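You operate a simulated robot arm through the tools that you are given. There is no shell and no other tool.

Carry out the task below with a simulated robot arm. There is one attempt and no reset: what you move stays moved.

JOB
Put things in order on the top of the bottling bench. At the end: the pink order card (marked "PEACH") stands where the white order card (marked "APPLE") stood; the clear cup (marked "95") from the top of the bottling bench is in the silver tray; the white order card stands where the silver basket stood; the silver basket from the top of the bottling bench stands where the clear cup stood; whatever was shut is shut again. Leave all else as you found it, and nothing knocked over.

It is judged by the outcome, as a careful person would: the job done as asked, and still so three seconds after it is handed in. It fails if anything else is knocked over, pushed out of place, dropped, spilled or broken.

ROBOT AND FRAMES
A 7-joint arm with a two-finger parallel gripper, fixed in place. Base frame: the origin is at the foot of the arm, x ahead of it, y to its left, z up; the work surface is at about z = 0.88. Readings come in m, rad, newtons and seconds.
With the tool pointing down near the work surface it reaches from about 0.24 to 0.68 m from the base axis. Its first joint turns from -1.152 to 1.152 rad. Payload 2.4 kg.
Tool frame: the origin (TCP) lies between the finger pads and is the grasp point; the fingertips stand 0.03 m ahead of it; z points along the fingers, y is the line along which they close. Largest opening 0.094 m; finger width 0.028, thickness 0.01; the body of the gripper, 0.05 by 0.096 m, starts 0.055 m behind the TCP.
Orientation is that of the tool frame in the base frame, as a unit quaternion [w, x, y, z]. With the fingers straight down and closing along the base's y, the tool's x points along the base's -x, its y along +y and its z along -z.

CONTROLS
- The arm moves only by the tool apply_moves. Its argument "motion" is a list of rows, each an object of numbers (a shift or turn left out is 0, a gripper value left out holds the last): "dx", "dy", "dz": the shift along the base's x, y, z in m; "ax", "ay", "az": the turn, a rotation vector about the base's x, y, z in rad; "jaw": the gripper command, from -1 (fully open) to 1 (shut), values between in proportion. In form: [{"dx": .., "dy": .., "dz": .., "ax": .., "ay": .., "az": .., "jaw": ..}, ...]. A call has 1 to 20 rows; each row shifts and turns the commanded pose from where the row before left it. Each row takes 0.2 s and may step no farther than 0.05 m and 0.15 rad from the row before; otherwise, or with a gripper value out of range, the whole call is refused. A pose out of reach is approached as far as the arm can. The call stops where the force on the tool passes 40 N (or 10 N more than at its start, if that is more) or the arm is blocked; 0.2 s more then pass. Each finger travels about 0.153 m/s and halts on what it meets, pressing with about 40 N; the grip force reading is that of the motor and also rises with nothing between the fingers. The clock runs only during rows and for 0.2 s after the last one: add rows that do not move to give the fingers time. The reply holds the time, the measured pose of the TCP, the force on the tool along the base axes, the opening and the grip force, in the units named above and with some noise, with the torque about the TCP (base axes, N m) and any sound that the robot's microphone picked up.
- Cameras (640 x 400 px; columns grow to the right, rows downward): "scene" is fixed at [0.0393, 0.4865, 1.4246]; the picture's right is [-0.66, -0.75, 0.00], its down [-0.55, 0.48, -0.68] and it looks along [0.51, -0.45, -0.73] (base axes); focal length 335 px, centre (320, 200). "wrist" rides on the gripper at [0.076, 0.014, -0.103] in the tool frame; the picture's right is [-0.18, 0.98, 0.00], its down [-0.75, -0.14, -0.64] and it looks along [-0.63, -0.12, 0.77] (tool axes); focal length 243 px, centre (320, 200). There is no depth. A picture from a camera that has moved, and an enlarged one, comes with that camera's place and axes in the base frame and with its lens.
- grab_frame(camera): a new picture of that camera. It takes no simulated time.
- inspect(camera, box): a new picture of the part [left, top, right, bottom] of that camera's present view, enlarged. It takes no simulated time.
- sign_off(): hands the job in; it is judged then, once.

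Places have to be worked out from the pictures, the camera data and where the tool is seen. Open the gripper and draw the arm clear of the work before you hand the job in, unless the task says otherwise.

The tools are called after "Emit:" as a command line: name --argument value ..., lists and objects as JSON in quotes. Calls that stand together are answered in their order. apply_moves: Moves the arm, as the interface text tells. Its arguments: {"type":"object","properties":{"motion":{"type":"array"}},"required":["motion"]} The other tools are called the same way: grab_frame (camera) takes a picture; inspect (camera, box) takes an enlarged picture of a part of a camera's view; sign_off () hands the job in.

At the start:

```text
clock: 0.0
ee_pos: [0.3317, 0.2005, 1.1403]
orientation: [0.0, 0.0, 1.0, 0.0]
force: [-0.1, -0.4, 0.6]
moment: [0.01, 0.02, 0.01]
opening: 0.0941
gripper_force: 0.1
```

scene: 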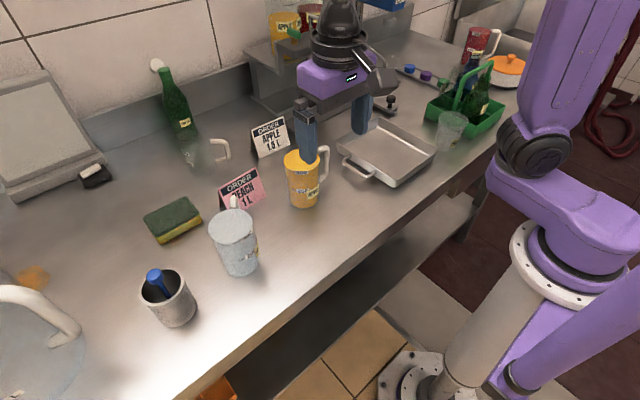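
wrist: 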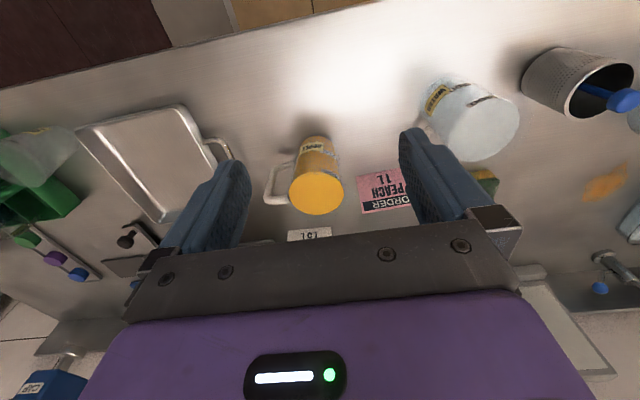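

I'll start by looking closely at the scene to identify each object.

Emit:
inspect --camera "scene" --box '[120, 120, 360, 340]'

Emit:
inspect --camera "scene" --box '[360, 20, 540, 160]'

Emit:
inspect --camera "scene" --box '[0, 50, 240, 220]'

Emit:
inspect --camera "scene" --box '[220, 0, 440, 140]'

Emit:
inspect --camera "wrist" --box '[360, 30, 640, 250]'

Emit:
inspect --camera "wrist" --box '[0, 80, 240, 300]'

```text
1.82 times, centred on (240, 230) of scene
camera zoom: at [0.0393, 0.4865, 1.4246], right [-0.66, -0.75, 0.0], down [-0.55, 0.48, -0.68], along [0.51, -0.45, -0.73], focal length 610 px, centre (466, 146)
```

zoom: 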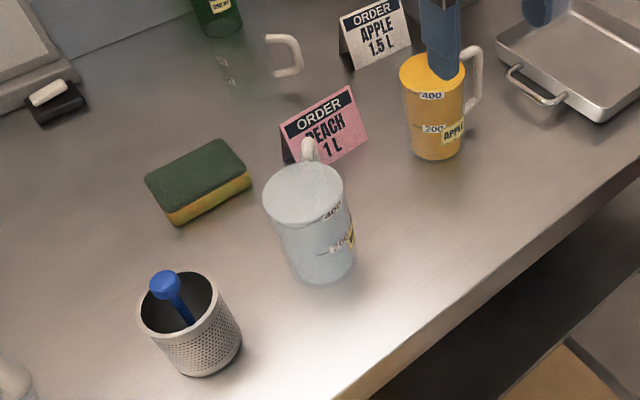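

```text
2.86 times, centred on (450, 90) of scene
camera zoom: at [0.0393, 0.4865, 1.4246], right [-0.66, -0.75, 0.0], down [-0.55, 0.48, -0.68], along [0.51, -0.45, -0.73], focal length 958 px, centre (-51, 514)
```

zoom: 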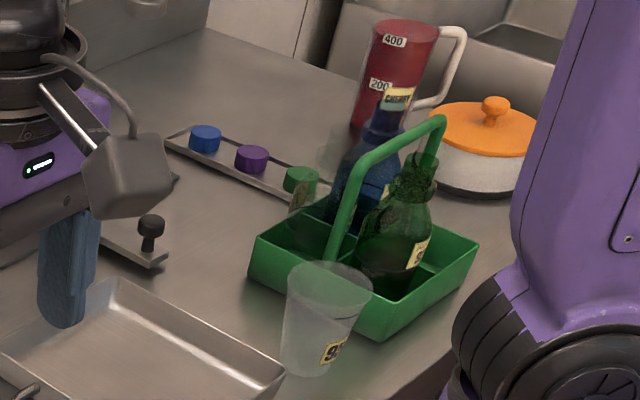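

```text
2.35 times, centred on (120, 135) of scene
camera zoom: at [0.0393, 0.4865, 1.4246], right [-0.66, -0.75, 0.0], down [-0.55, 0.48, -0.68], along [0.51, -0.45, -0.73], focal length 789 px, centre (791, 353)
```

zoom: 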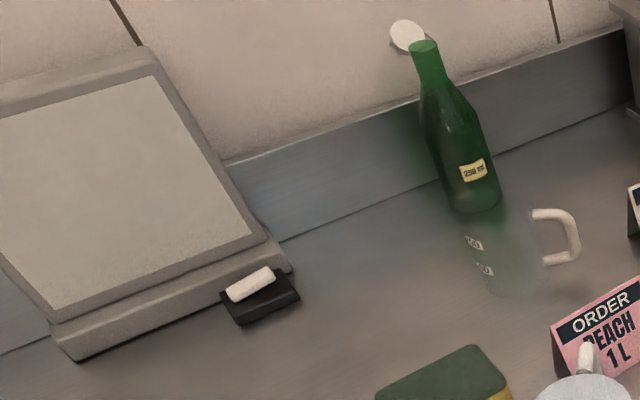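

```text
2.86 times, centred on (330, 70) of scene
camera zoom: at [0.0393, 0.4865, 1.4246], right [-0.66, -0.75, 0.0], down [-0.55, 0.48, -0.68], along [0.51, -0.45, -0.73], focal length 958 px, centre (291, 571)
```

zoom: 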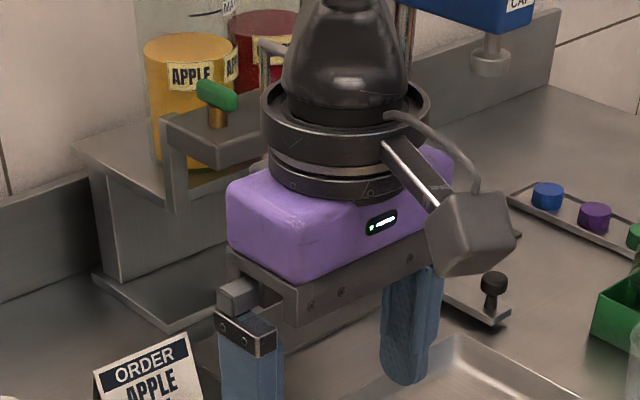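

```text
1.82 times, centred on (500, 140) of wrist
camera zoom: at [0.2537, 0.2149, 1.2412], right [0.18, 0.98, 0.0], down [0.75, -0.14, 0.64], along [0.63, -0.12, -0.77], focal length 441 px, centre (-7, 309)
```

zoom: 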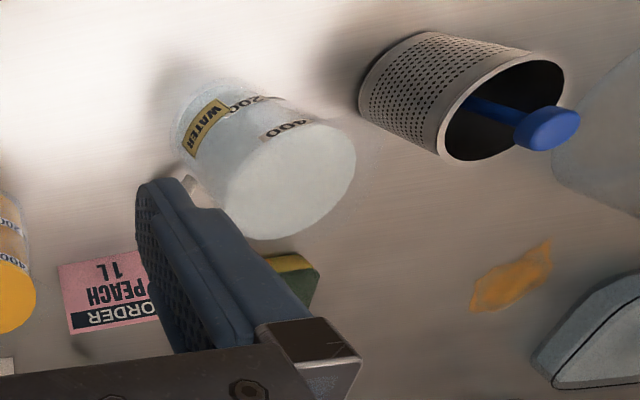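

```text
1.82 times, centred on (120, 190) of wrist
camera zoom: at [0.2537, 0.2149, 1.2412], right [0.18, 0.98, 0.0], down [0.75, -0.14, 0.64], along [0.63, -0.12, -0.77], focal length 441 px, centre (684, 218)
```

zoom: 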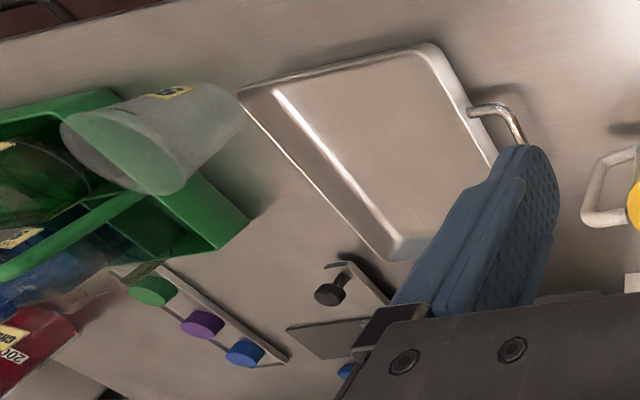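

The cup marked "95" seems to stand between the tray and the green crate, near (0.35, -0.22), and the perforated silver basket near (0.39, 0.51). I'll move the arm at a safe height towards the cup to get a better wrist view.

Emit:
apply_moves --motion '[{"dz": 0.02, "jaw": -1}, {"dy": -0.05}, {"dy": -0.05}, {"dy": -0.05, "dx": -0.01}, {"dy": -0.05, "dx": -0.01}, {"dy": -0.05, "dx": -0.01}, {"dy": -0.03}, {}]'

```text
refused: row 4 steps farther than a row can; nothing moved
```

The diagonal step slightly exceeded 0.05 m, so I'll use smaller steps.

Emit:
apply_moves --motion '[{"dz": 0.02, "jaw": -1}, {"dy": -0.045}, {"dy": -0.045}, {"dy": -0.045, "dx": -0.01}, {"dy": -0.045, "dx": -0.01}, {"dy": -0.045, "dx": -0.01}, {"dy": -0.045}, {"dy": -0.03}, {}]'

Emit:
grab_frame --camera "wrist"

Emit:
grab_frame --camera "scene"

```text
clock: 2.0
ee_pos: [0.3004, -0.1017, 1.157]
orientation: [0.0, 0.0, 1.0, 0.0]
force: [0.7, -0.4, 0.5]
moment: [0.02, 0.01, -0.01]
opening: 0.0939
gripper_force: 0.1
```

```text
taken
camera wrist: at [0.2237, -0.0859, 1.2597], right [0.18, 0.98, 0.0], down [0.75, -0.14, 0.64], along [0.63, -0.12, -0.77], focal length 243 px, centre (320, 200)
```

wrist: 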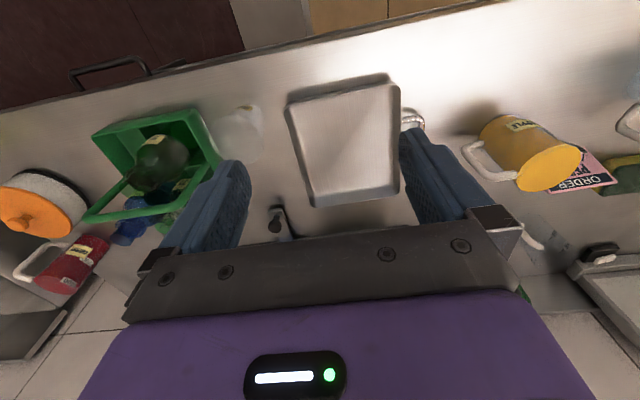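

```text
taken
```

scene: 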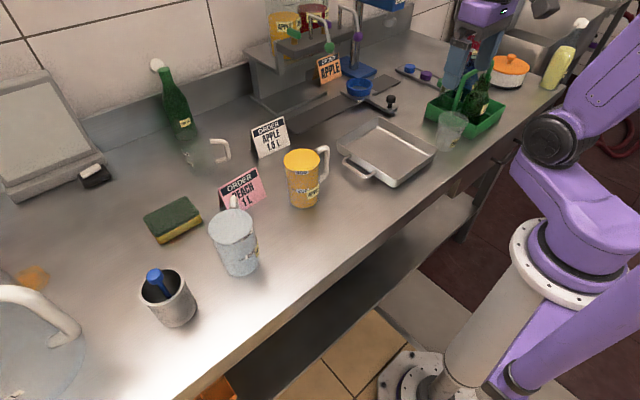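

Emit:
inspect --camera "wrist" --box '[60, 60, 300, 260]'

Emit:
inspect --camera "wrist" --box '[240, 50, 440, 220]'

Emit:
inspect --camera "scene" --box '[320, 50, 520, 200]'

Emit:
inspect --camera "scene" --box '[210, 90, 350, 220]'

Emit:
inspect --camera "scene" --box '[100, 220, 260, 340]'

Emit:
inspect --camera "scene" --box '[230, 0, 430, 130]'

```text
2.00 times, centred on (180, 160) of wrist
camera zoom: at [0.2237, -0.0859, 1.2597], right [0.18, 0.98, 0.0], down [0.75, -0.14, 0.64], along [0.63, -0.12, -0.77], focal length 485 px, centre (600, 280)
```

zoom: 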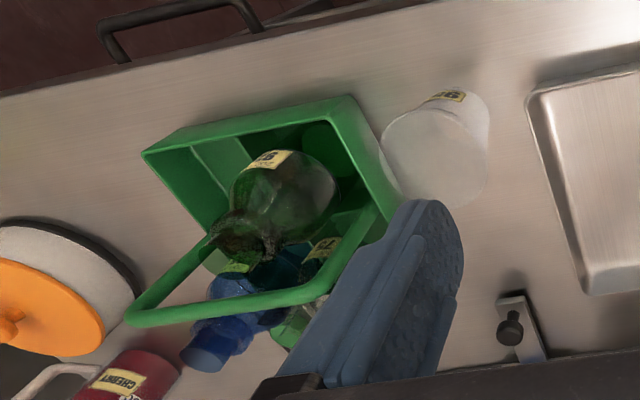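

```text
2.35 times, centred on (340, 135) of wrist
camera zoom: at [0.2237, -0.0859, 1.2597], right [0.18, 0.98, 0.0], down [0.75, -0.14, 0.64], along [0.63, -0.12, -0.77], focal length 571 px, centre (273, 353)
```

zoom: 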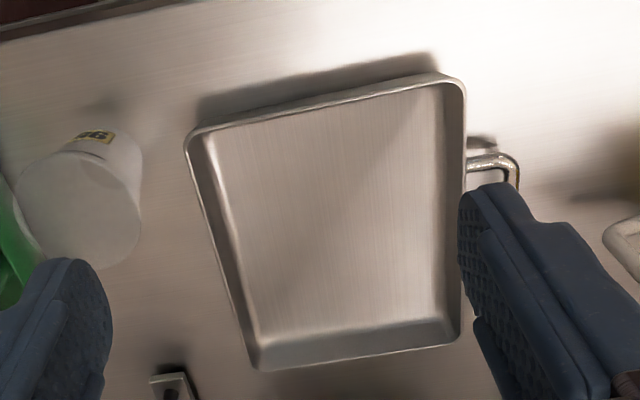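

```text
2.67 times, centred on (420, 125) of scene
camera zoom: at [0.0393, 0.4865, 1.4246], right [-0.66, -0.75, 0.0], down [-0.55, 0.48, -0.68], along [0.51, -0.45, -0.73], focal length 894 px, centre (53, 400)
```

zoom: 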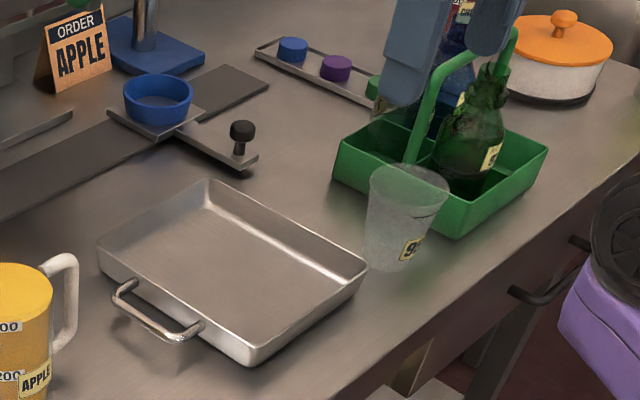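

```text
3.08 times, centred on (280, 155) of scene
camera zoom: at [0.0393, 0.4865, 1.4246], right [-0.66, -0.75, 0.0], down [-0.55, 0.48, -0.68], along [0.51, -0.45, -0.73], focal length 1032 px, centre (443, 338)
```

zoom: 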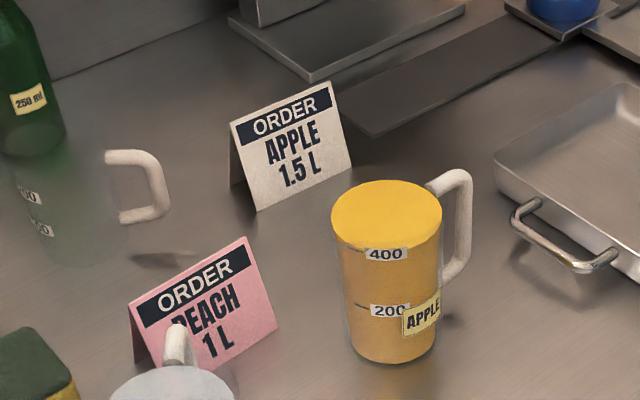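

```text
3.33 times, centred on (180, 280) of scene
camera zoom: at [0.0393, 0.4865, 1.4246], right [-0.66, -0.75, 0.0], down [-0.55, 0.48, -0.68], along [0.51, -0.45, -0.73], focal length 1118 px, centre (787, -67)
```

zoom: 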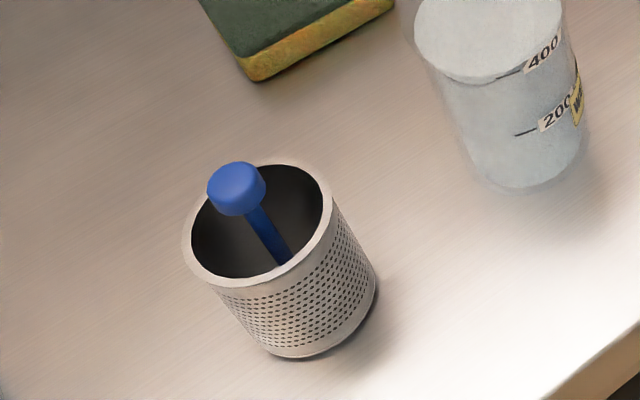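

```text
3.08 times, centred on (330, 65) of scene
camera zoom: at [0.0393, 0.4865, 1.4246], right [-0.66, -0.75, 0.0], down [-0.55, 0.48, -0.68], along [0.51, -0.45, -0.73], focal length 1032 px, centre (289, 615)
```

zoom: 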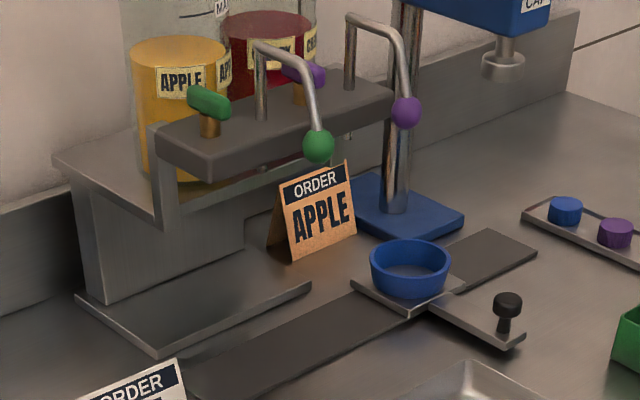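

The cup (rim about 7 cm across, 9 cm high) stands between the tray and the crate. I'll turn the gripper by -90° so its fingers close along x, parallel to the crate's side, and hover above the cup at a safe height.

Emit:
apply_moves --motion '[{"az": -0.15}, {"az": -0.15}, {"az": -0.15}, {"az": -0.15}, {"az": -0.15}, {"az": -0.15}, {"az": -0.15, "dx": 0.01, "dy": -0.02}, {"az": -0.15, "dx": 0.01, "dy": -0.02}, {"az": -0.15, "dx": 0.01, "dy": -0.02}, {"az": -0.15, "dx": 0.01, "dy": -0.02}, {"az": -0.0708, "dx": 0.004, "dy": -0.03}, {}]'

Emit:
grab_frame --camera "wrist"

Emit:
grab_frame --camera "scene"

```text
clock: 4.6
ee_pos: [0.3443, -0.2102, 1.1587]
orientation: [0.0, 0.707, 0.707, 0.001]
force: [-0.5, -0.3, -0.5]
moment: [0.0, 0.0, -0.01]
opening: 0.0941
gripper_force: 0.0
```

```text
taken
camera wrist: at [0.358, -0.133, 1.2605], right [0.98, -0.19, 0.0], down [-0.14, -0.75, 0.64], along [-0.12, -0.63, -0.77], focal length 243 px, centre (320, 200)
```

wrist: 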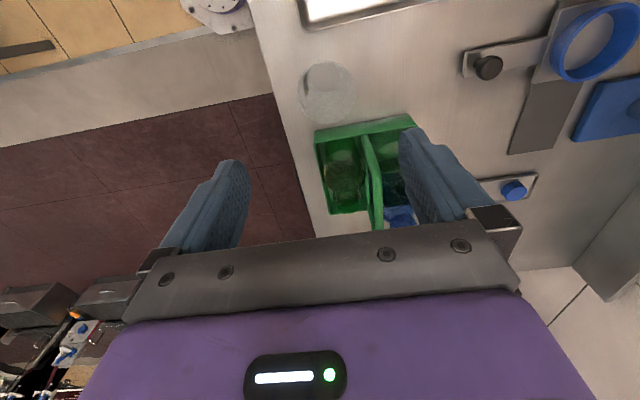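

```text
taken
```

scene: 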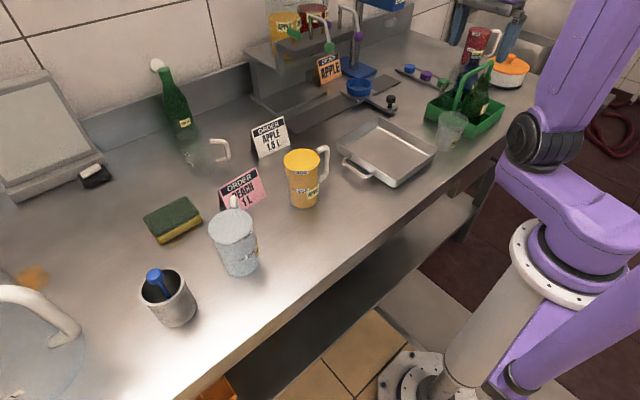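

Emit:
inspect --camera "wrist" --box '[240, 30, 440, 240]'

```text
1.90 times, centred on (340, 135) of wrist
camera zoom: at [0.358, -0.133, 1.2605], right [0.98, -0.19, 0.0], down [-0.14, -0.75, 0.64], along [-0.12, -0.63, -0.77], focal length 462 px, centre (282, 324)
```

zoom: 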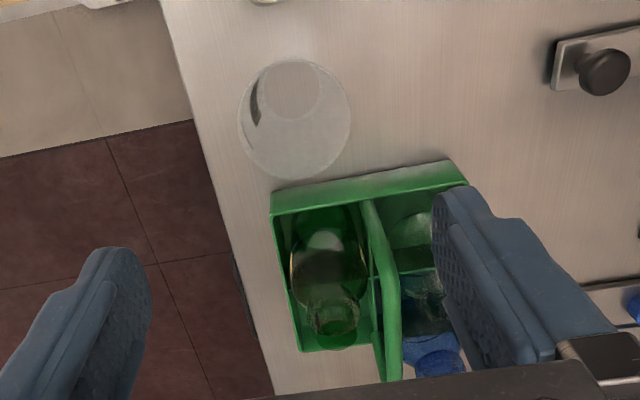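

The wrist picture puts the cup at about (0.348, -0.220) with the rim near z 0.96; the crate's wall is 3.5 cm away and its handle leg near (0.395, -0.308). I'll centre over it and go down part of the way.

Emit:
apply_moves --motion '[{"dx": 0.0037, "dy": -0.0103}, {"dz": -0.04}, {"dz": -0.04}, {"dz": -0.04}, {}]'

Emit:
grab_frame --camera "wrist"

Emit:
inspect --camera "scene" --box '[380, 20, 540, 160]'

```text
clock: 5.8
ee_pos: [0.3495, -0.2199, 1.0393]
orientation: [0.0, 0.708, 0.707, 0.001]
force: [0.8, -0.8, -0.4]
moment: [0.01, 0.02, -0.01]
opening: 0.0939
gripper_force: 0.1
```

```text
taken
camera wrist: at [0.3627, -0.1427, 1.1404], right [0.98, -0.18, 0.0], down [-0.14, -0.75, 0.64], along [-0.12, -0.63, -0.77], focal length 243 px, centre (320, 200)
```

wrist: 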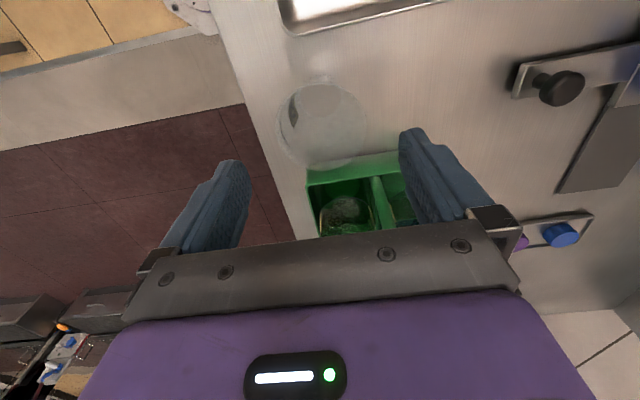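

```text
2.86 times, centred on (460, 90) of scene
camera zoom: at [0.0393, 0.4865, 1.4246], right [-0.66, -0.75, 0.0], down [-0.55, 0.48, -0.68], along [0.51, -0.45, -0.73], focal length 958 px, centre (-80, 514)
```

zoom: 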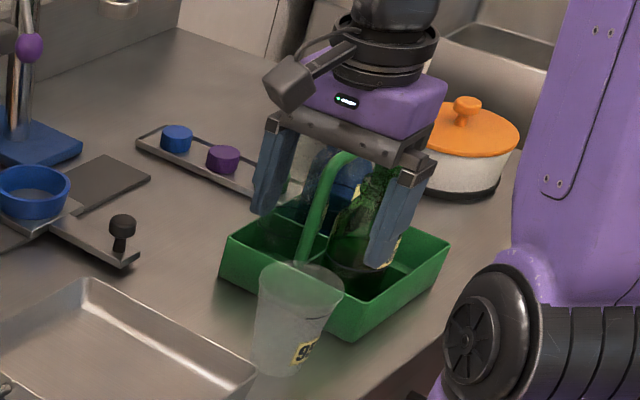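

The cup is centred between the fingers (rim centre about (0.351, -0.219)). I'll go down to grip just below the rim.

Emit:
apply_moves --motion '[{"dx": 0.001, "dz": -0.03}, {"dz": -0.03}, {"dz": -0.02}, {"dz": -0.013}, {}]'

Emit:
grab_frame --camera "wrist"

Emit:
inspect --camera "scene" --box '[380, 20, 540, 160]'

```text
clock: 7.0
ee_pos: [0.3503, -0.2201, 0.9454]
orientation: [0.0, 0.707, 0.707, 0.0]
force: [0.2, -0.4, -0.3]
moment: [0.01, 0.0, -0.04]
opening: 0.0941
gripper_force: 0.0
```

```text
taken
camera wrist: at [0.3633, -0.1439, 1.0475], right [0.98, -0.18, 0.0], down [-0.14, -0.75, 0.64], along [-0.12, -0.63, -0.77], focal length 243 px, centre (320, 200)
```

wrist: 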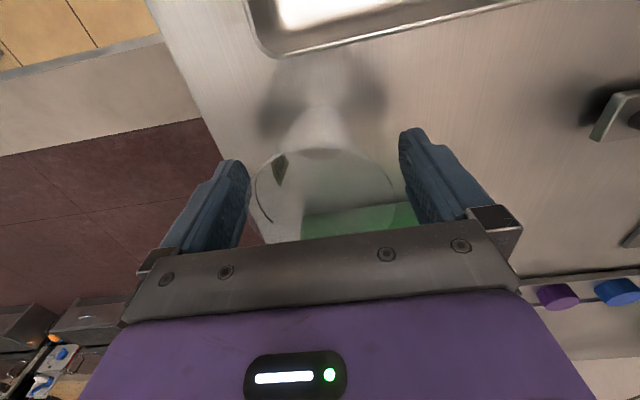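

```text
2.86 times, centred on (460, 90) of scene
camera zoom: at [0.0393, 0.4865, 1.4246], right [-0.66, -0.75, 0.0], down [-0.55, 0.48, -0.68], along [0.51, -0.45, -0.73], focal length 958 px, centre (-80, 514)
```

zoom: 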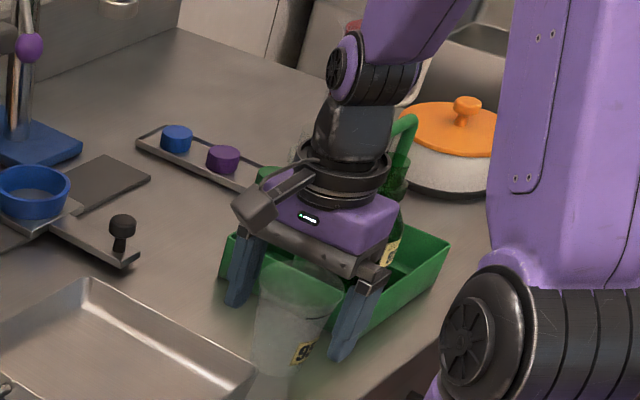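

The fingers straddle the rim with room on both sides. I'll close gently in stages and watch the opening.

Emit:
apply_moves --motion '[{"jaw": -0.7}, {"jaw": -0.55}, {"jaw": -0.45}, {"jaw": -0.4}, {}]'

```text
clock: 8.2
ee_pos: [0.3512, -0.2198, 0.946]
orientation: [0.0, 0.707, 0.707, 0.0]
force: [-0.3, 0.9, 0.1]
moment: [0.03, 0.01, 0.01]
opening: 0.067
gripper_force: 40.1
```

The fingers have met the cup at 6.7 cm. I'll firm up the command a little, then lift slightly and check.

Emit:
apply_moves --motion '[{"jaw": -0.2}, {}, {"dz": 0.01}, {"dz": 0.02}, {}]'

Emit:
grab_frame --camera "wrist"

Emit:
inspect --camera "scene" --box '[380, 20, 540, 160]'

```text
clock: 9.4
ee_pos: [0.3503, -0.2203, 0.9774]
orientation: [0.0, 0.707, 0.708, -0.001]
force: [0.8, -0.4, 0.0]
moment: [0.04, 0.01, -0.03]
opening: 0.0667
gripper_force: 40.0
```

```text
taken
camera wrist: at [0.3633, -0.1431, 1.0786], right [0.98, -0.18, 0.0], down [-0.14, -0.75, 0.64], along [-0.12, -0.63, -0.77], focal length 243 px, centre (320, 200)
```

wrist: 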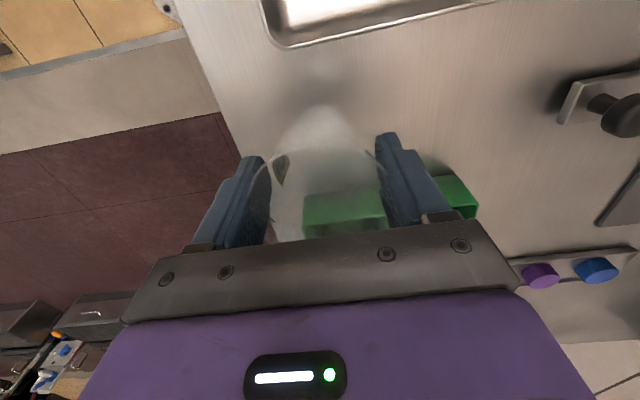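

```text
2.86 times, centred on (460, 90) of scene
camera zoom: at [0.0393, 0.4865, 1.4246], right [-0.66, -0.75, 0.0], down [-0.55, 0.48, -0.68], along [0.51, -0.45, -0.73], focal length 958 px, centre (-80, 514)
```

zoom: 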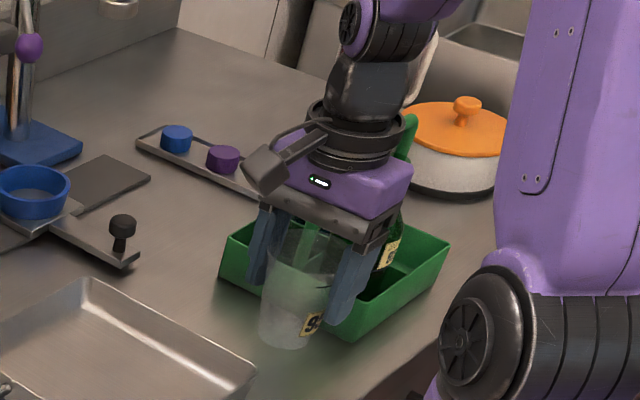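

The cup is held upright and clear. I'll raise it, carry it over the middle of the tray (about (0.43, -0.077)) and start lowering.

Emit:
apply_moves --motion '[{"dz": 0.03}, {"dz": 0.03}, {"dz": 0.02}, {"dx": 0.01, "dy": 0.025}, {"dx": 0.017, "dy": 0.03}, {"dx": 0.02, "dy": 0.035}, {"dx": 0.018, "dy": 0.03}, {"dx": 0.015, "dy": 0.023}, {}, {"dz": -0.03}, {}]'

Emit:
grab_frame --camera "wrist"

Emit:
inspect --camera "scene" --box '[320, 20, 520, 200]'

```text
clock: 11.8
ee_pos: [0.4284, -0.0761, 1.027]
orientation: [0.0, 0.707, 0.707, -0.001]
force: [-0.7, -0.6, -0.9]
moment: [-0.03, -0.03, -0.04]
opening: 0.0668
gripper_force: 40.2
```

```text
taken
camera wrist: at [0.4421, 0.0012, 1.129], right [0.98, -0.18, 0.0], down [-0.14, -0.75, 0.64], along [-0.12, -0.63, -0.77], focal length 243 px, centre (320, 200)
```

wrist: 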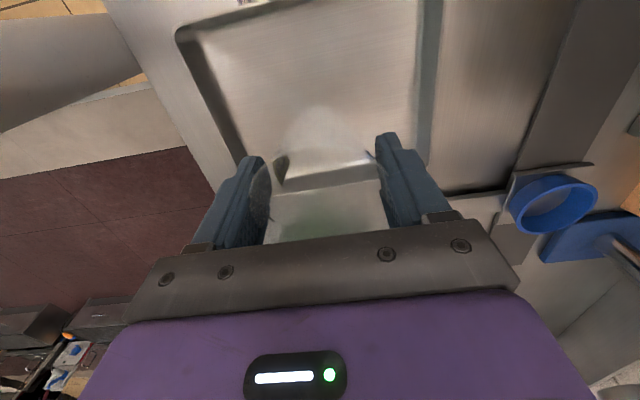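

```text
2.22 times, centred on (420, 110) of scene
camera zoom: at [0.0393, 0.4865, 1.4246], right [-0.66, -0.75, 0.0], down [-0.55, 0.48, -0.68], along [0.51, -0.45, -0.73], focal length 745 px, centre (98, 400)
```

zoom: 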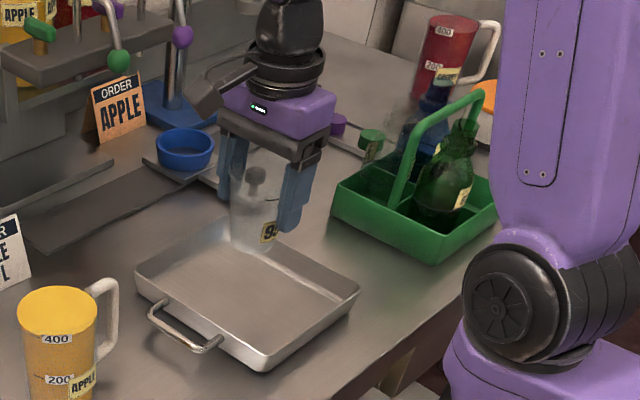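

The cup hangs over the tray. I'll lower most of the way, leaving the last bit for small steps while watching the vertical force.

Emit:
apply_moves --motion '[{"dz": -0.03}, {"dz": -0.025}, {"dz": -0.012}, {}]'

Emit:
inspect --camera "scene" --box '[320, 20, 520, 200]'

```text
clock: 12.8
ee_pos: [0.4296, -0.077, 0.9603]
orientation: [0.0, 0.707, 0.707, 0.0]
force: [0.2, 0.5, -0.9]
moment: [0.01, -0.02, -0.02]
opening: 0.0665
gripper_force: 40.1
```

```text
2.22 times, centred on (420, 110) of scene
camera zoom: at [0.0393, 0.4865, 1.4246], right [-0.66, -0.75, 0.0], down [-0.55, 0.48, -0.68], along [0.51, -0.45, -0.73], focal length 745 px, centre (98, 400)
```

zoom: 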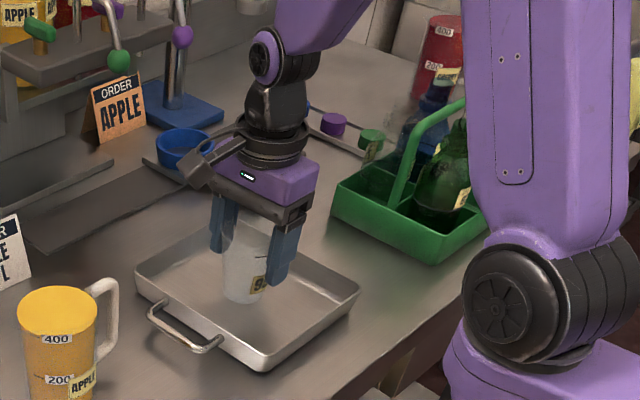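

The cup is just above the tray floor. I'll lower in 3 mm steps until it touches.

Emit:
apply_moves --motion '[{"dz": -0.003}, {}]'

Emit:
apply_moves --motion '[{"dz": -0.003}, {}]'

Emit:
apply_moves --motion '[{"dz": -0.002}, {}]'

```text
clock: 13.4
ee_pos: [0.4294, -0.0773, 0.9578]
orientation: [0.0, 0.707, 0.707, 0.001]
force: [-0.7, -0.2, -1.1]
moment: [0.0, -0.01, 0.0]
opening: 0.0666
gripper_force: 40.2
```

```text
clock: 14.0
ee_pos: [0.4303, -0.0776, 0.9534]
orientation: [0.0, 0.707, 0.707, -0.001]
force: [-0.3, -0.5, 0.0]
moment: [0.01, 0.01, -0.02]
opening: 0.0665
gripper_force: 39.8
```

```text
clock: 14.6
ee_pos: [0.4295, -0.0761, 0.9515]
orientation: [0.0, 0.708, 0.706, 0.0]
force: [0.0, 0.0, 0.6]
moment: [0.01, 0.01, -0.01]
opening: 0.0666
gripper_force: 39.5
```

Force is still near zero; I'll continue in small steps.

Emit:
apply_moves --motion '[{"dz": -0.002}, {}]'

Emit:
apply_moves --motion '[{"dz": -0.0015}, {}]'

Emit:
inspect --camera "scene" --box '[340, 70, 460, 190]'

```text
clock: 15.2
ee_pos: [0.4306, -0.0768, 0.9491]
orientation: [0.001, 0.707, 0.707, 0.001]
force: [-1.1, 2.1, 9.5]
moment: [0.06, 0.03, 0.02]
opening: 0.0665
gripper_force: 39.8
```

```text
clock: 15.8
ee_pos: [0.4307, -0.0774, 0.948]
orientation: [0.002, 0.707, 0.707, 0.001]
force: [-0.5, 0.6, 29.7]
moment: [-0.14, -0.09, 0.01]
opening: 0.0665
gripper_force: 40.7
```

```text
3.33 times, centred on (400, 130) of scene
camera zoom: at [0.0389, 0.4866, 1.4246], right [-0.66, -0.75, 0.0], down [-0.55, 0.48, -0.68], along [0.51, -0.45, -0.73], focal length 1118 px, centre (53, 433)
```

zoom: 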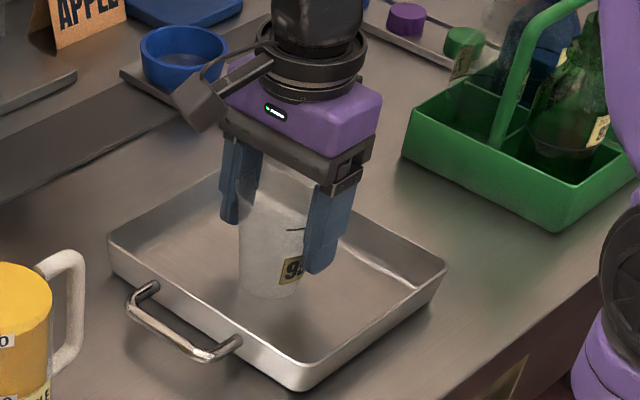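

The cup has touched the floor (contact at TCP z 0.949, 30 N now). I'll ease back up 2.5 mm, then open the jaw gradually.

Emit:
apply_moves --motion '[{"dz": 0.0025}, {}]'

```text
clock: 16.4
ee_pos: [0.429, -0.0776, 0.9501]
orientation: [-0.002, 0.707, 0.707, -0.002]
force: [0.2, -0.5, -0.1]
moment: [-0.01, 0.03, -0.04]
opening: 0.0665
gripper_force: 40.1
```

Emit:
apply_moves --motion '[{"dz": -0.001}, {"jaw": -0.4}, {"jaw": -0.45}, {"jaw": -0.55}, {"jaw": -0.7}, {"jaw": -0.85}, {"jaw": -1.0}, {}]'

Emit:
grab_frame --camera "wrist"

Emit:
inspect --camera "scene" --box '[340, 70, 460, 190]'

```text
clock: 18.2
ee_pos: [0.4306, -0.0763, 0.9502]
orientation: [-0.001, 0.707, 0.707, 0.0]
force: [0.0, -0.5, 0.7]
moment: [0.03, 0.02, -0.03]
opening: 0.094
gripper_force: 0.0
```

```text
taken
camera wrist: at [0.4431, -0.0004, 1.051], right [0.98, -0.18, 0.0], down [-0.14, -0.75, 0.64], along [-0.12, -0.63, -0.77], focal length 243 px, centre (320, 200)
```

wrist: 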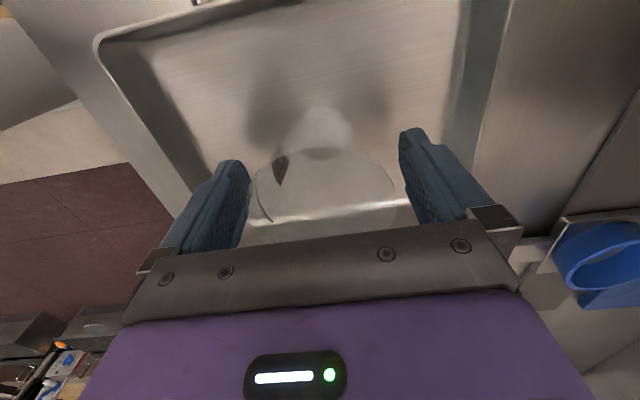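

```text
3.33 times, centred on (400, 130) of scene
camera zoom: at [0.0393, 0.4865, 1.4246], right [-0.66, -0.75, 0.0], down [-0.55, 0.48, -0.68], along [0.51, -0.45, -0.73], focal length 1118 px, centre (53, 433)
```

zoom: 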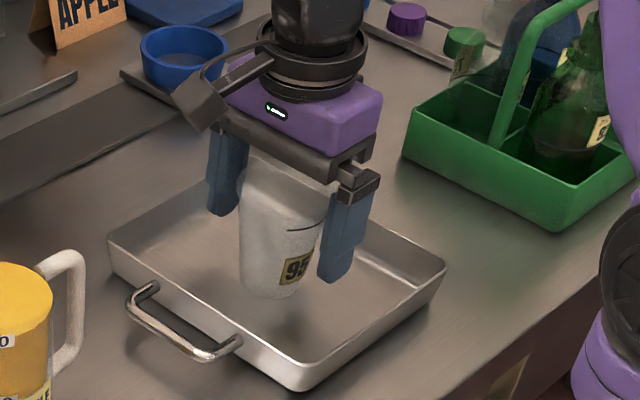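

The cup stands upright in the tray, label readable. I'll rise straight up, then travel high over to the basket while turning the gripper back.

Emit:
apply_moves --motion '[{"dz": 0.03}, {"dz": 0.04}, {"dz": 0.045}, {"dz": 0.045}, {"dz": 0.045}, {"dz": 0.045}, {"dy": 0.04, "az": 0.15}, {"dy": 0.045, "az": 0.15}, {"dy": 0.045, "az": 0.15}, {"dy": 0.045, "az": 0.15}, {"dy": 0.045, "az": 0.15}, {"dy": 0.045, "az": 0.15}, {"dy": 0.045, "az": 0.15}, {"dy": 0.045, "az": 0.15}, {"dy": 0.045, "az": 0.15}, {"dy": 0.045, "az": 0.15}, {"dy": 0.03, "dx": -0.02, "az": 0.15}, {"dy": 0.02, "dx": -0.02, "az": 0.15}, {"az": 0.1}, {}]'

Emit:
grab_frame --camera "wrist"

Emit:
grab_frame --camera "scene"

```text
clock: 22.4
ee_pos: [0.3884, 0.4187, 1.2001]
orientation: [0.001, -0.165, 0.986, 0.0]
force: [-0.5, 0.8, 1.0]
moment: [0.0, -0.04, -0.01]
opening: 0.0937
gripper_force: 0.1
```

```text
taken
camera wrist: at [0.3101, 0.4076, 1.3016], right [-0.14, 0.99, 0.0], down [0.76, 0.11, 0.64], along [0.64, 0.09, -0.77], focal length 243 px, centre (320, 200)
```

wrist: 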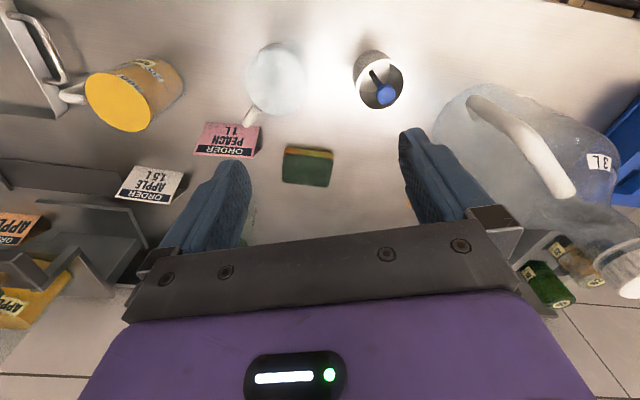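

```text
taken
```

scene: 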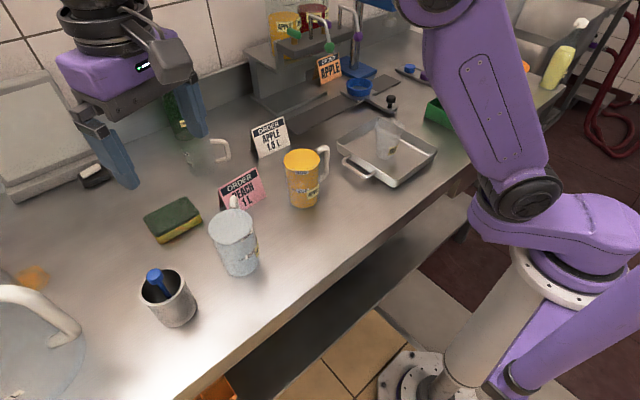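

Good overview. I'll zoom in on the basket and its neighbours and on the two cards.

Emit:
inspect --camera "wrist" --box '[220, 20, 460, 200]'

Emit:
inspect --camera "wrist" --box '[60, 40, 300, 240]'

Emit:
inspect --camera "wrist" --box '[400, 40, 640, 240]'

```text
2.22 times, centred on (340, 110) of wrist
camera zoom: at [0.3101, 0.4076, 1.3016], right [-0.14, 0.99, 0.0], down [0.76, 0.11, 0.64], along [0.64, 0.09, -0.77], focal length 539 px, centre (276, 400)
```

zoom: 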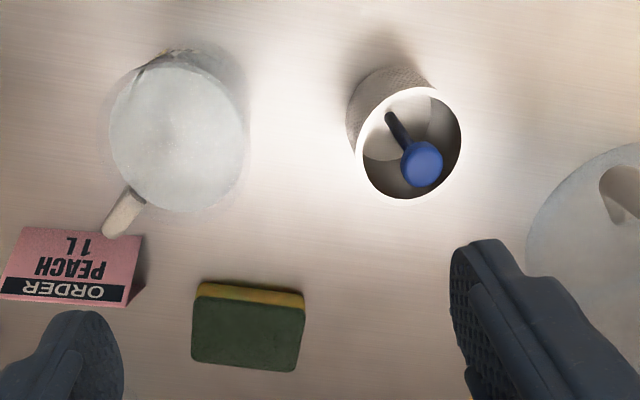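

```text
2.00 times, centred on (180, 140) of wrist
camera zoom: at [0.3101, 0.4076, 1.3016], right [-0.14, 0.99, 0.0], down [0.76, 0.11, 0.64], along [0.64, 0.09, -0.77], focal length 485 px, centre (600, 320)
```

zoom: 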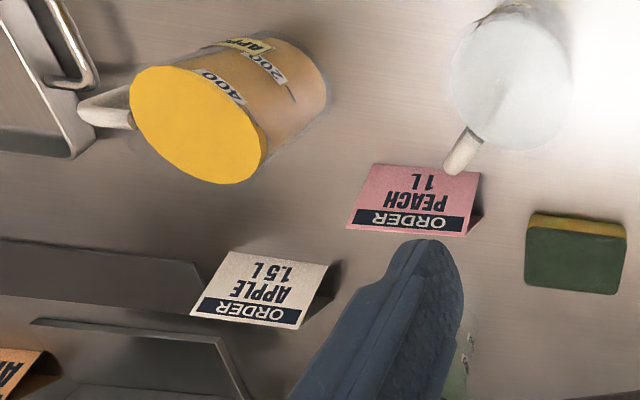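

```text
2.00 times, centred on (520, 140) of wrist
camera zoom: at [0.3101, 0.4076, 1.3016], right [-0.14, 0.99, 0.0], down [0.76, 0.11, 0.64], along [0.64, 0.09, -0.77], focal length 485 px, centre (-80, 320)
```

zoom: 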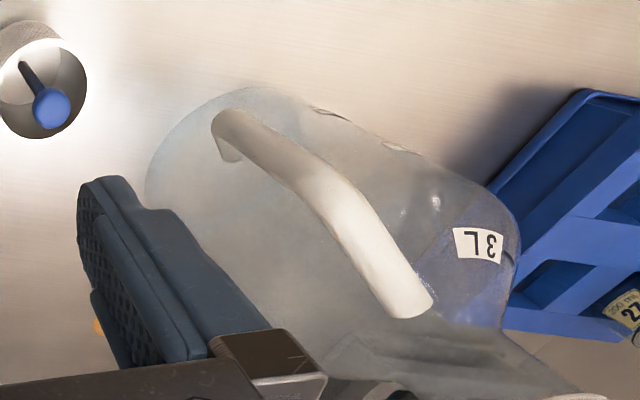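

The basket's rim centre is near (0.388, 0.501, 0.955) and the blue knob tops out at about z 0.99, so I must keep the palm above it. I'll check the 3 L jug on the far side for finger clearance.

Emit:
inspect --camera "scene" --box '[0, 230, 220, 400]'

Emit:
inspect --camera "wrist" --box '[320, 20, 560, 220]'

```text
2.35 times, centred on (110, 315) of scene
camera zoom: at [0.0393, 0.4865, 1.4246], right [-0.66, -0.75, 0.0], down [-0.55, 0.48, -0.68], along [0.51, -0.45, -0.73], focal length 789 px, centre (814, -71)
```

zoom: 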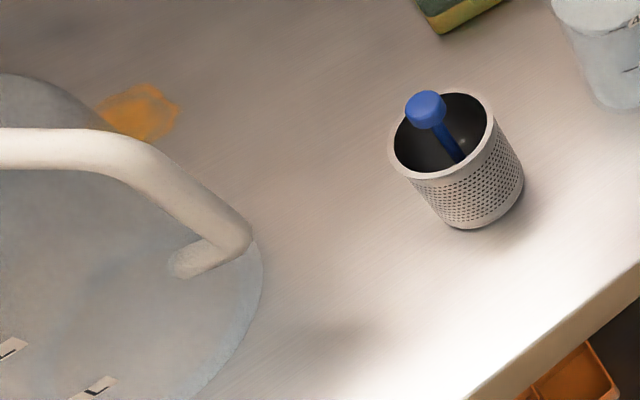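

```text
2.00 times, centred on (440, 120) of wrist
camera zoom: at [0.3101, 0.4076, 1.3016], right [-0.14, 0.99, 0.0], down [0.76, 0.11, 0.64], along [0.64, 0.09, -0.77], focal length 485 px, centre (80, 360)
```

zoom: 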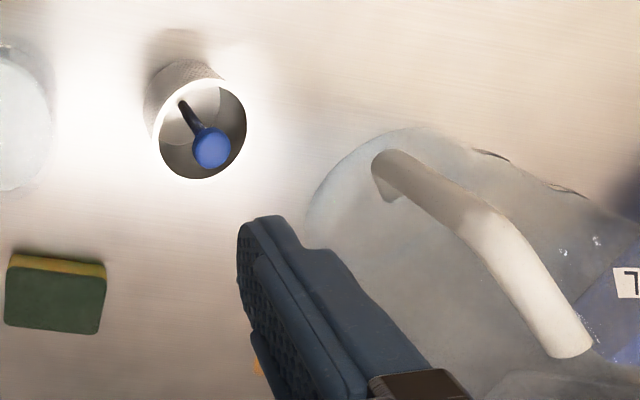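

I'll turn the gripper to about 1.0 rad yaw so the fingers avoid both jugs, and move above the basket at z about 1.10 for a closer look.

Emit:
apply_moves --motion '[{"dy": 0.02, "az": 0.134}, {"dy": 0.02, "az": 0.134}, {"dy": 0.02, "az": 0.134}, {"dy": 0.022, "az": 0.134}, {"az": 0.135}, {"dz": -0.04}, {"dz": -0.04}, {"dz": -0.02}, {}]'

Emit:
grab_frame --camera "wrist"

Emit:
inspect --camera "scene" --box '[40, 140, 300, 360]'

```text
clock: 24.4
ee_pos: [0.382, 0.4931, 1.0978]
orientation: [0.0, -0.479, 0.878, 0.0]
force: [0.2, 0.3, -0.9]
moment: [-0.04, -0.04, 0.02]
opening: 0.0935
gripper_force: 0.0
out of reach, approached as far as the arm can: row 4
```

```text
taken
camera wrist: at [0.3275, 0.4377, 1.1996], right [-0.73, 0.69, 0.0], down [0.53, 0.56, 0.64], along [0.44, 0.47, -0.77], focal length 243 px, centre (320, 200)
```

wrist: 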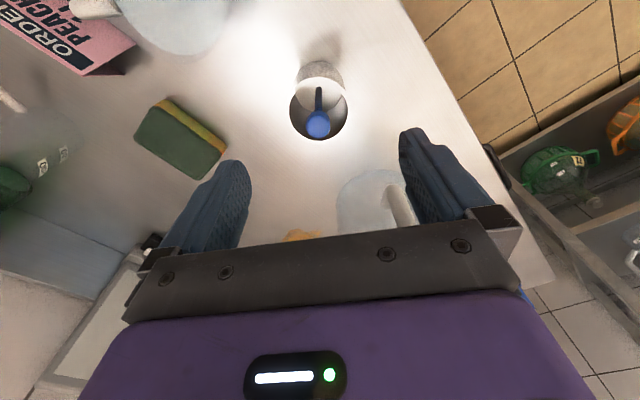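

```text
1.82 times, centred on (170, 250) of scene
camera zoom: at [0.0393, 0.4865, 1.4246], right [-0.66, -0.75, 0.0], down [-0.55, 0.48, -0.68], along [0.51, -0.45, -0.73], focal length 610 px, centre (593, 109)
```

zoom: 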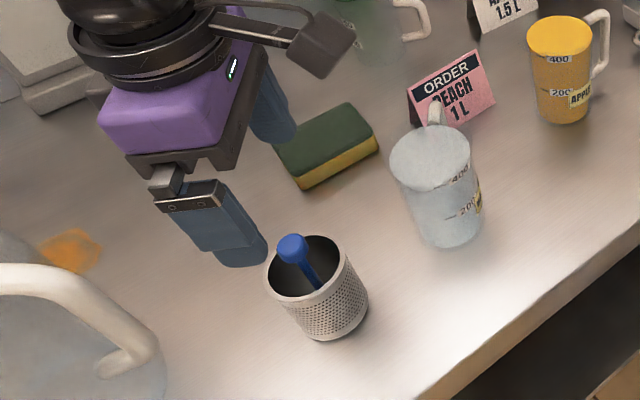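

At z 1.2 the reach was a bit short, but lower down it is fine; the basket's rim centre reads (0.388, 0.501). I'll zoom in to judge the 3 L jug's closeness to the finger.

Emit:
inspect --camera "wrist" --box '[240, 40, 480, 260]'

Emit:
inspect --camera "scene" --box '[0, 220, 180, 400]'

```text
1.82 times, centred on (360, 150) of wrist
camera zoom: at [0.3275, 0.4377, 1.1996], right [-0.73, 0.69, 0.0], down [0.53, 0.56, 0.64], along [0.44, 0.47, -0.77], focal length 441 px, centre (247, 291)
```

zoom: 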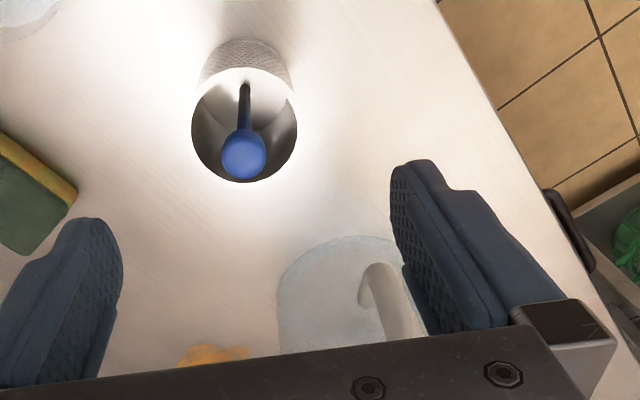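

```text
2.22 times, centred on (90, 310) of scene
camera zoom: at [0.0393, 0.4865, 1.4246], right [-0.66, -0.75, 0.0], down [-0.55, 0.48, -0.68], along [0.51, -0.45, -0.73], focal length 745 px, centre (831, -44)
```

zoom: 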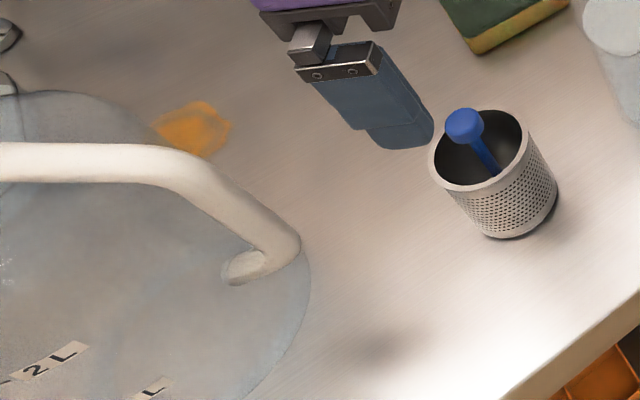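

The arcs are the 3 L jug's base edge, about 14 cm from the basket, so there is ample room. I'll correct by (+6, +8) mm and descend partway, then verify centring.

Emit:
apply_moves --motion '[{"dx": 0.003, "dy": 0.004, "dz": -0.03}, {"dx": 0.003, "dy": 0.004, "dz": -0.03}, {}]'

Emit:
inspect --camera "wrist" --box '[180, 60, 480, 280]'

Emit:
inspect --camera "scene" --box '[80, 180, 280, 360]'

```text
clock: 25.2
ee_pos: [0.3863, 0.5011, 1.0383]
orientation: [0.0, -0.48, 0.878, 0.0]
force: [-0.7, 0.0, -0.4]
moment: [-0.01, 0.04, 0.01]
opening: 0.094
gripper_force: 0.0
```

```text
1.82 times, centred on (330, 170) of wrist
camera zoom: at [0.3314, 0.4451, 1.1398], right [-0.73, 0.69, 0.0], down [0.53, 0.56, 0.64], along [0.44, 0.47, -0.77], focal length 441 px, centre (302, 254)
```

zoom: 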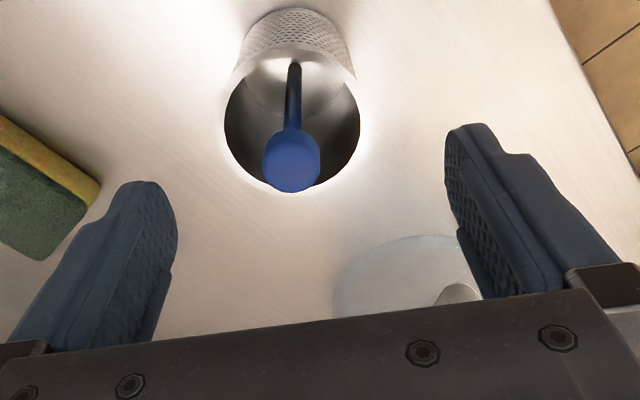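

```text
2.22 times, centred on (180, 270) of scene
camera zoom: at [0.0393, 0.4865, 1.4246], right [-0.66, -0.75, 0.0], down [-0.55, 0.48, -0.68], along [0.51, -0.45, -0.73], focal length 745 px, centre (631, 44)
```

zoom: 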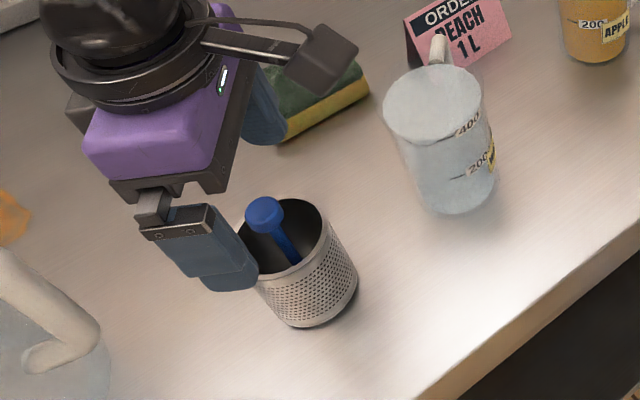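

Rim centre (0.389, 0.500), nearly perfect. I'll descend to TCP z about 0.956, keeping the palm above the knob.

Emit:
apply_moves --motion '[{"dx": 0.002, "dz": -0.03}, {"dz": -0.03}, {"dz": -0.015}, {"dz": -0.007}, {}]'

Emit:
grab_frame --camera "wrist"

Emit:
inspect --camera "scene" --box '[80, 220, 240, 360]'

```text
clock: 26.4
ee_pos: [0.3893, 0.5004, 0.9566]
orientation: [0.0, -0.478, 0.878, 0.0]
force: [0.2, -0.5, -0.2]
moment: [-0.01, -0.02, 0.02]
opening: 0.0939
gripper_force: 0.0
```

```text
taken
camera wrist: at [0.3351, 0.4454, 1.0583], right [-0.73, 0.69, 0.0], down [0.53, 0.56, 0.64], along [0.44, 0.47, -0.77], focal length 243 px, centre (320, 200)
```

wrist: 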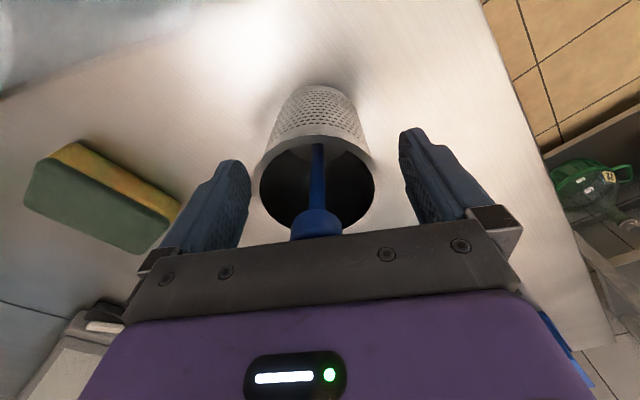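

```text
2.86 times, centred on (160, 290) of scene
camera zoom: at [0.0393, 0.4865, 1.4246], right [-0.66, -0.75, 0.0], down [-0.55, 0.48, -0.68], along [0.51, -0.45, -0.73], focal length 958 px, centre (777, -57)
```

zoom: 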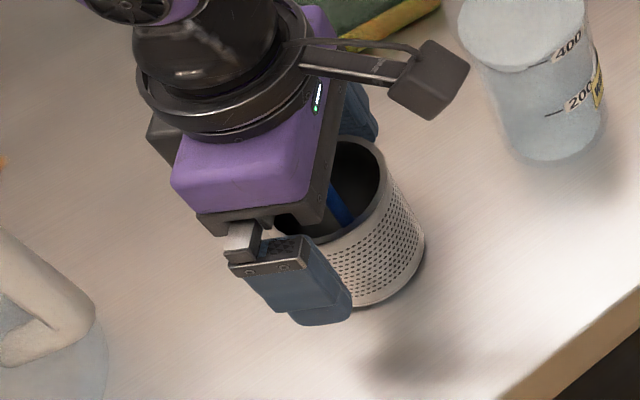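

The basket is centred between the fingers and the knob is clear of the palm. I'll close gently in stages.

Emit:
apply_moves --motion '[{"jaw": -0.7}, {"jaw": -0.55}, {"jaw": -0.45}, {"jaw": -0.38}, {"jaw": -0.3}, {"jaw": -0.2}, {}]'

```text
clock: 28.0
ee_pos: [0.3888, 0.5016, 0.9577]
orientation: [0.0, -0.479, 0.878, 0.001]
force: [0.3, 0.4, 0.8]
moment: [0.01, 0.05, -0.03]
opening: 0.061
gripper_force: 40.3
```

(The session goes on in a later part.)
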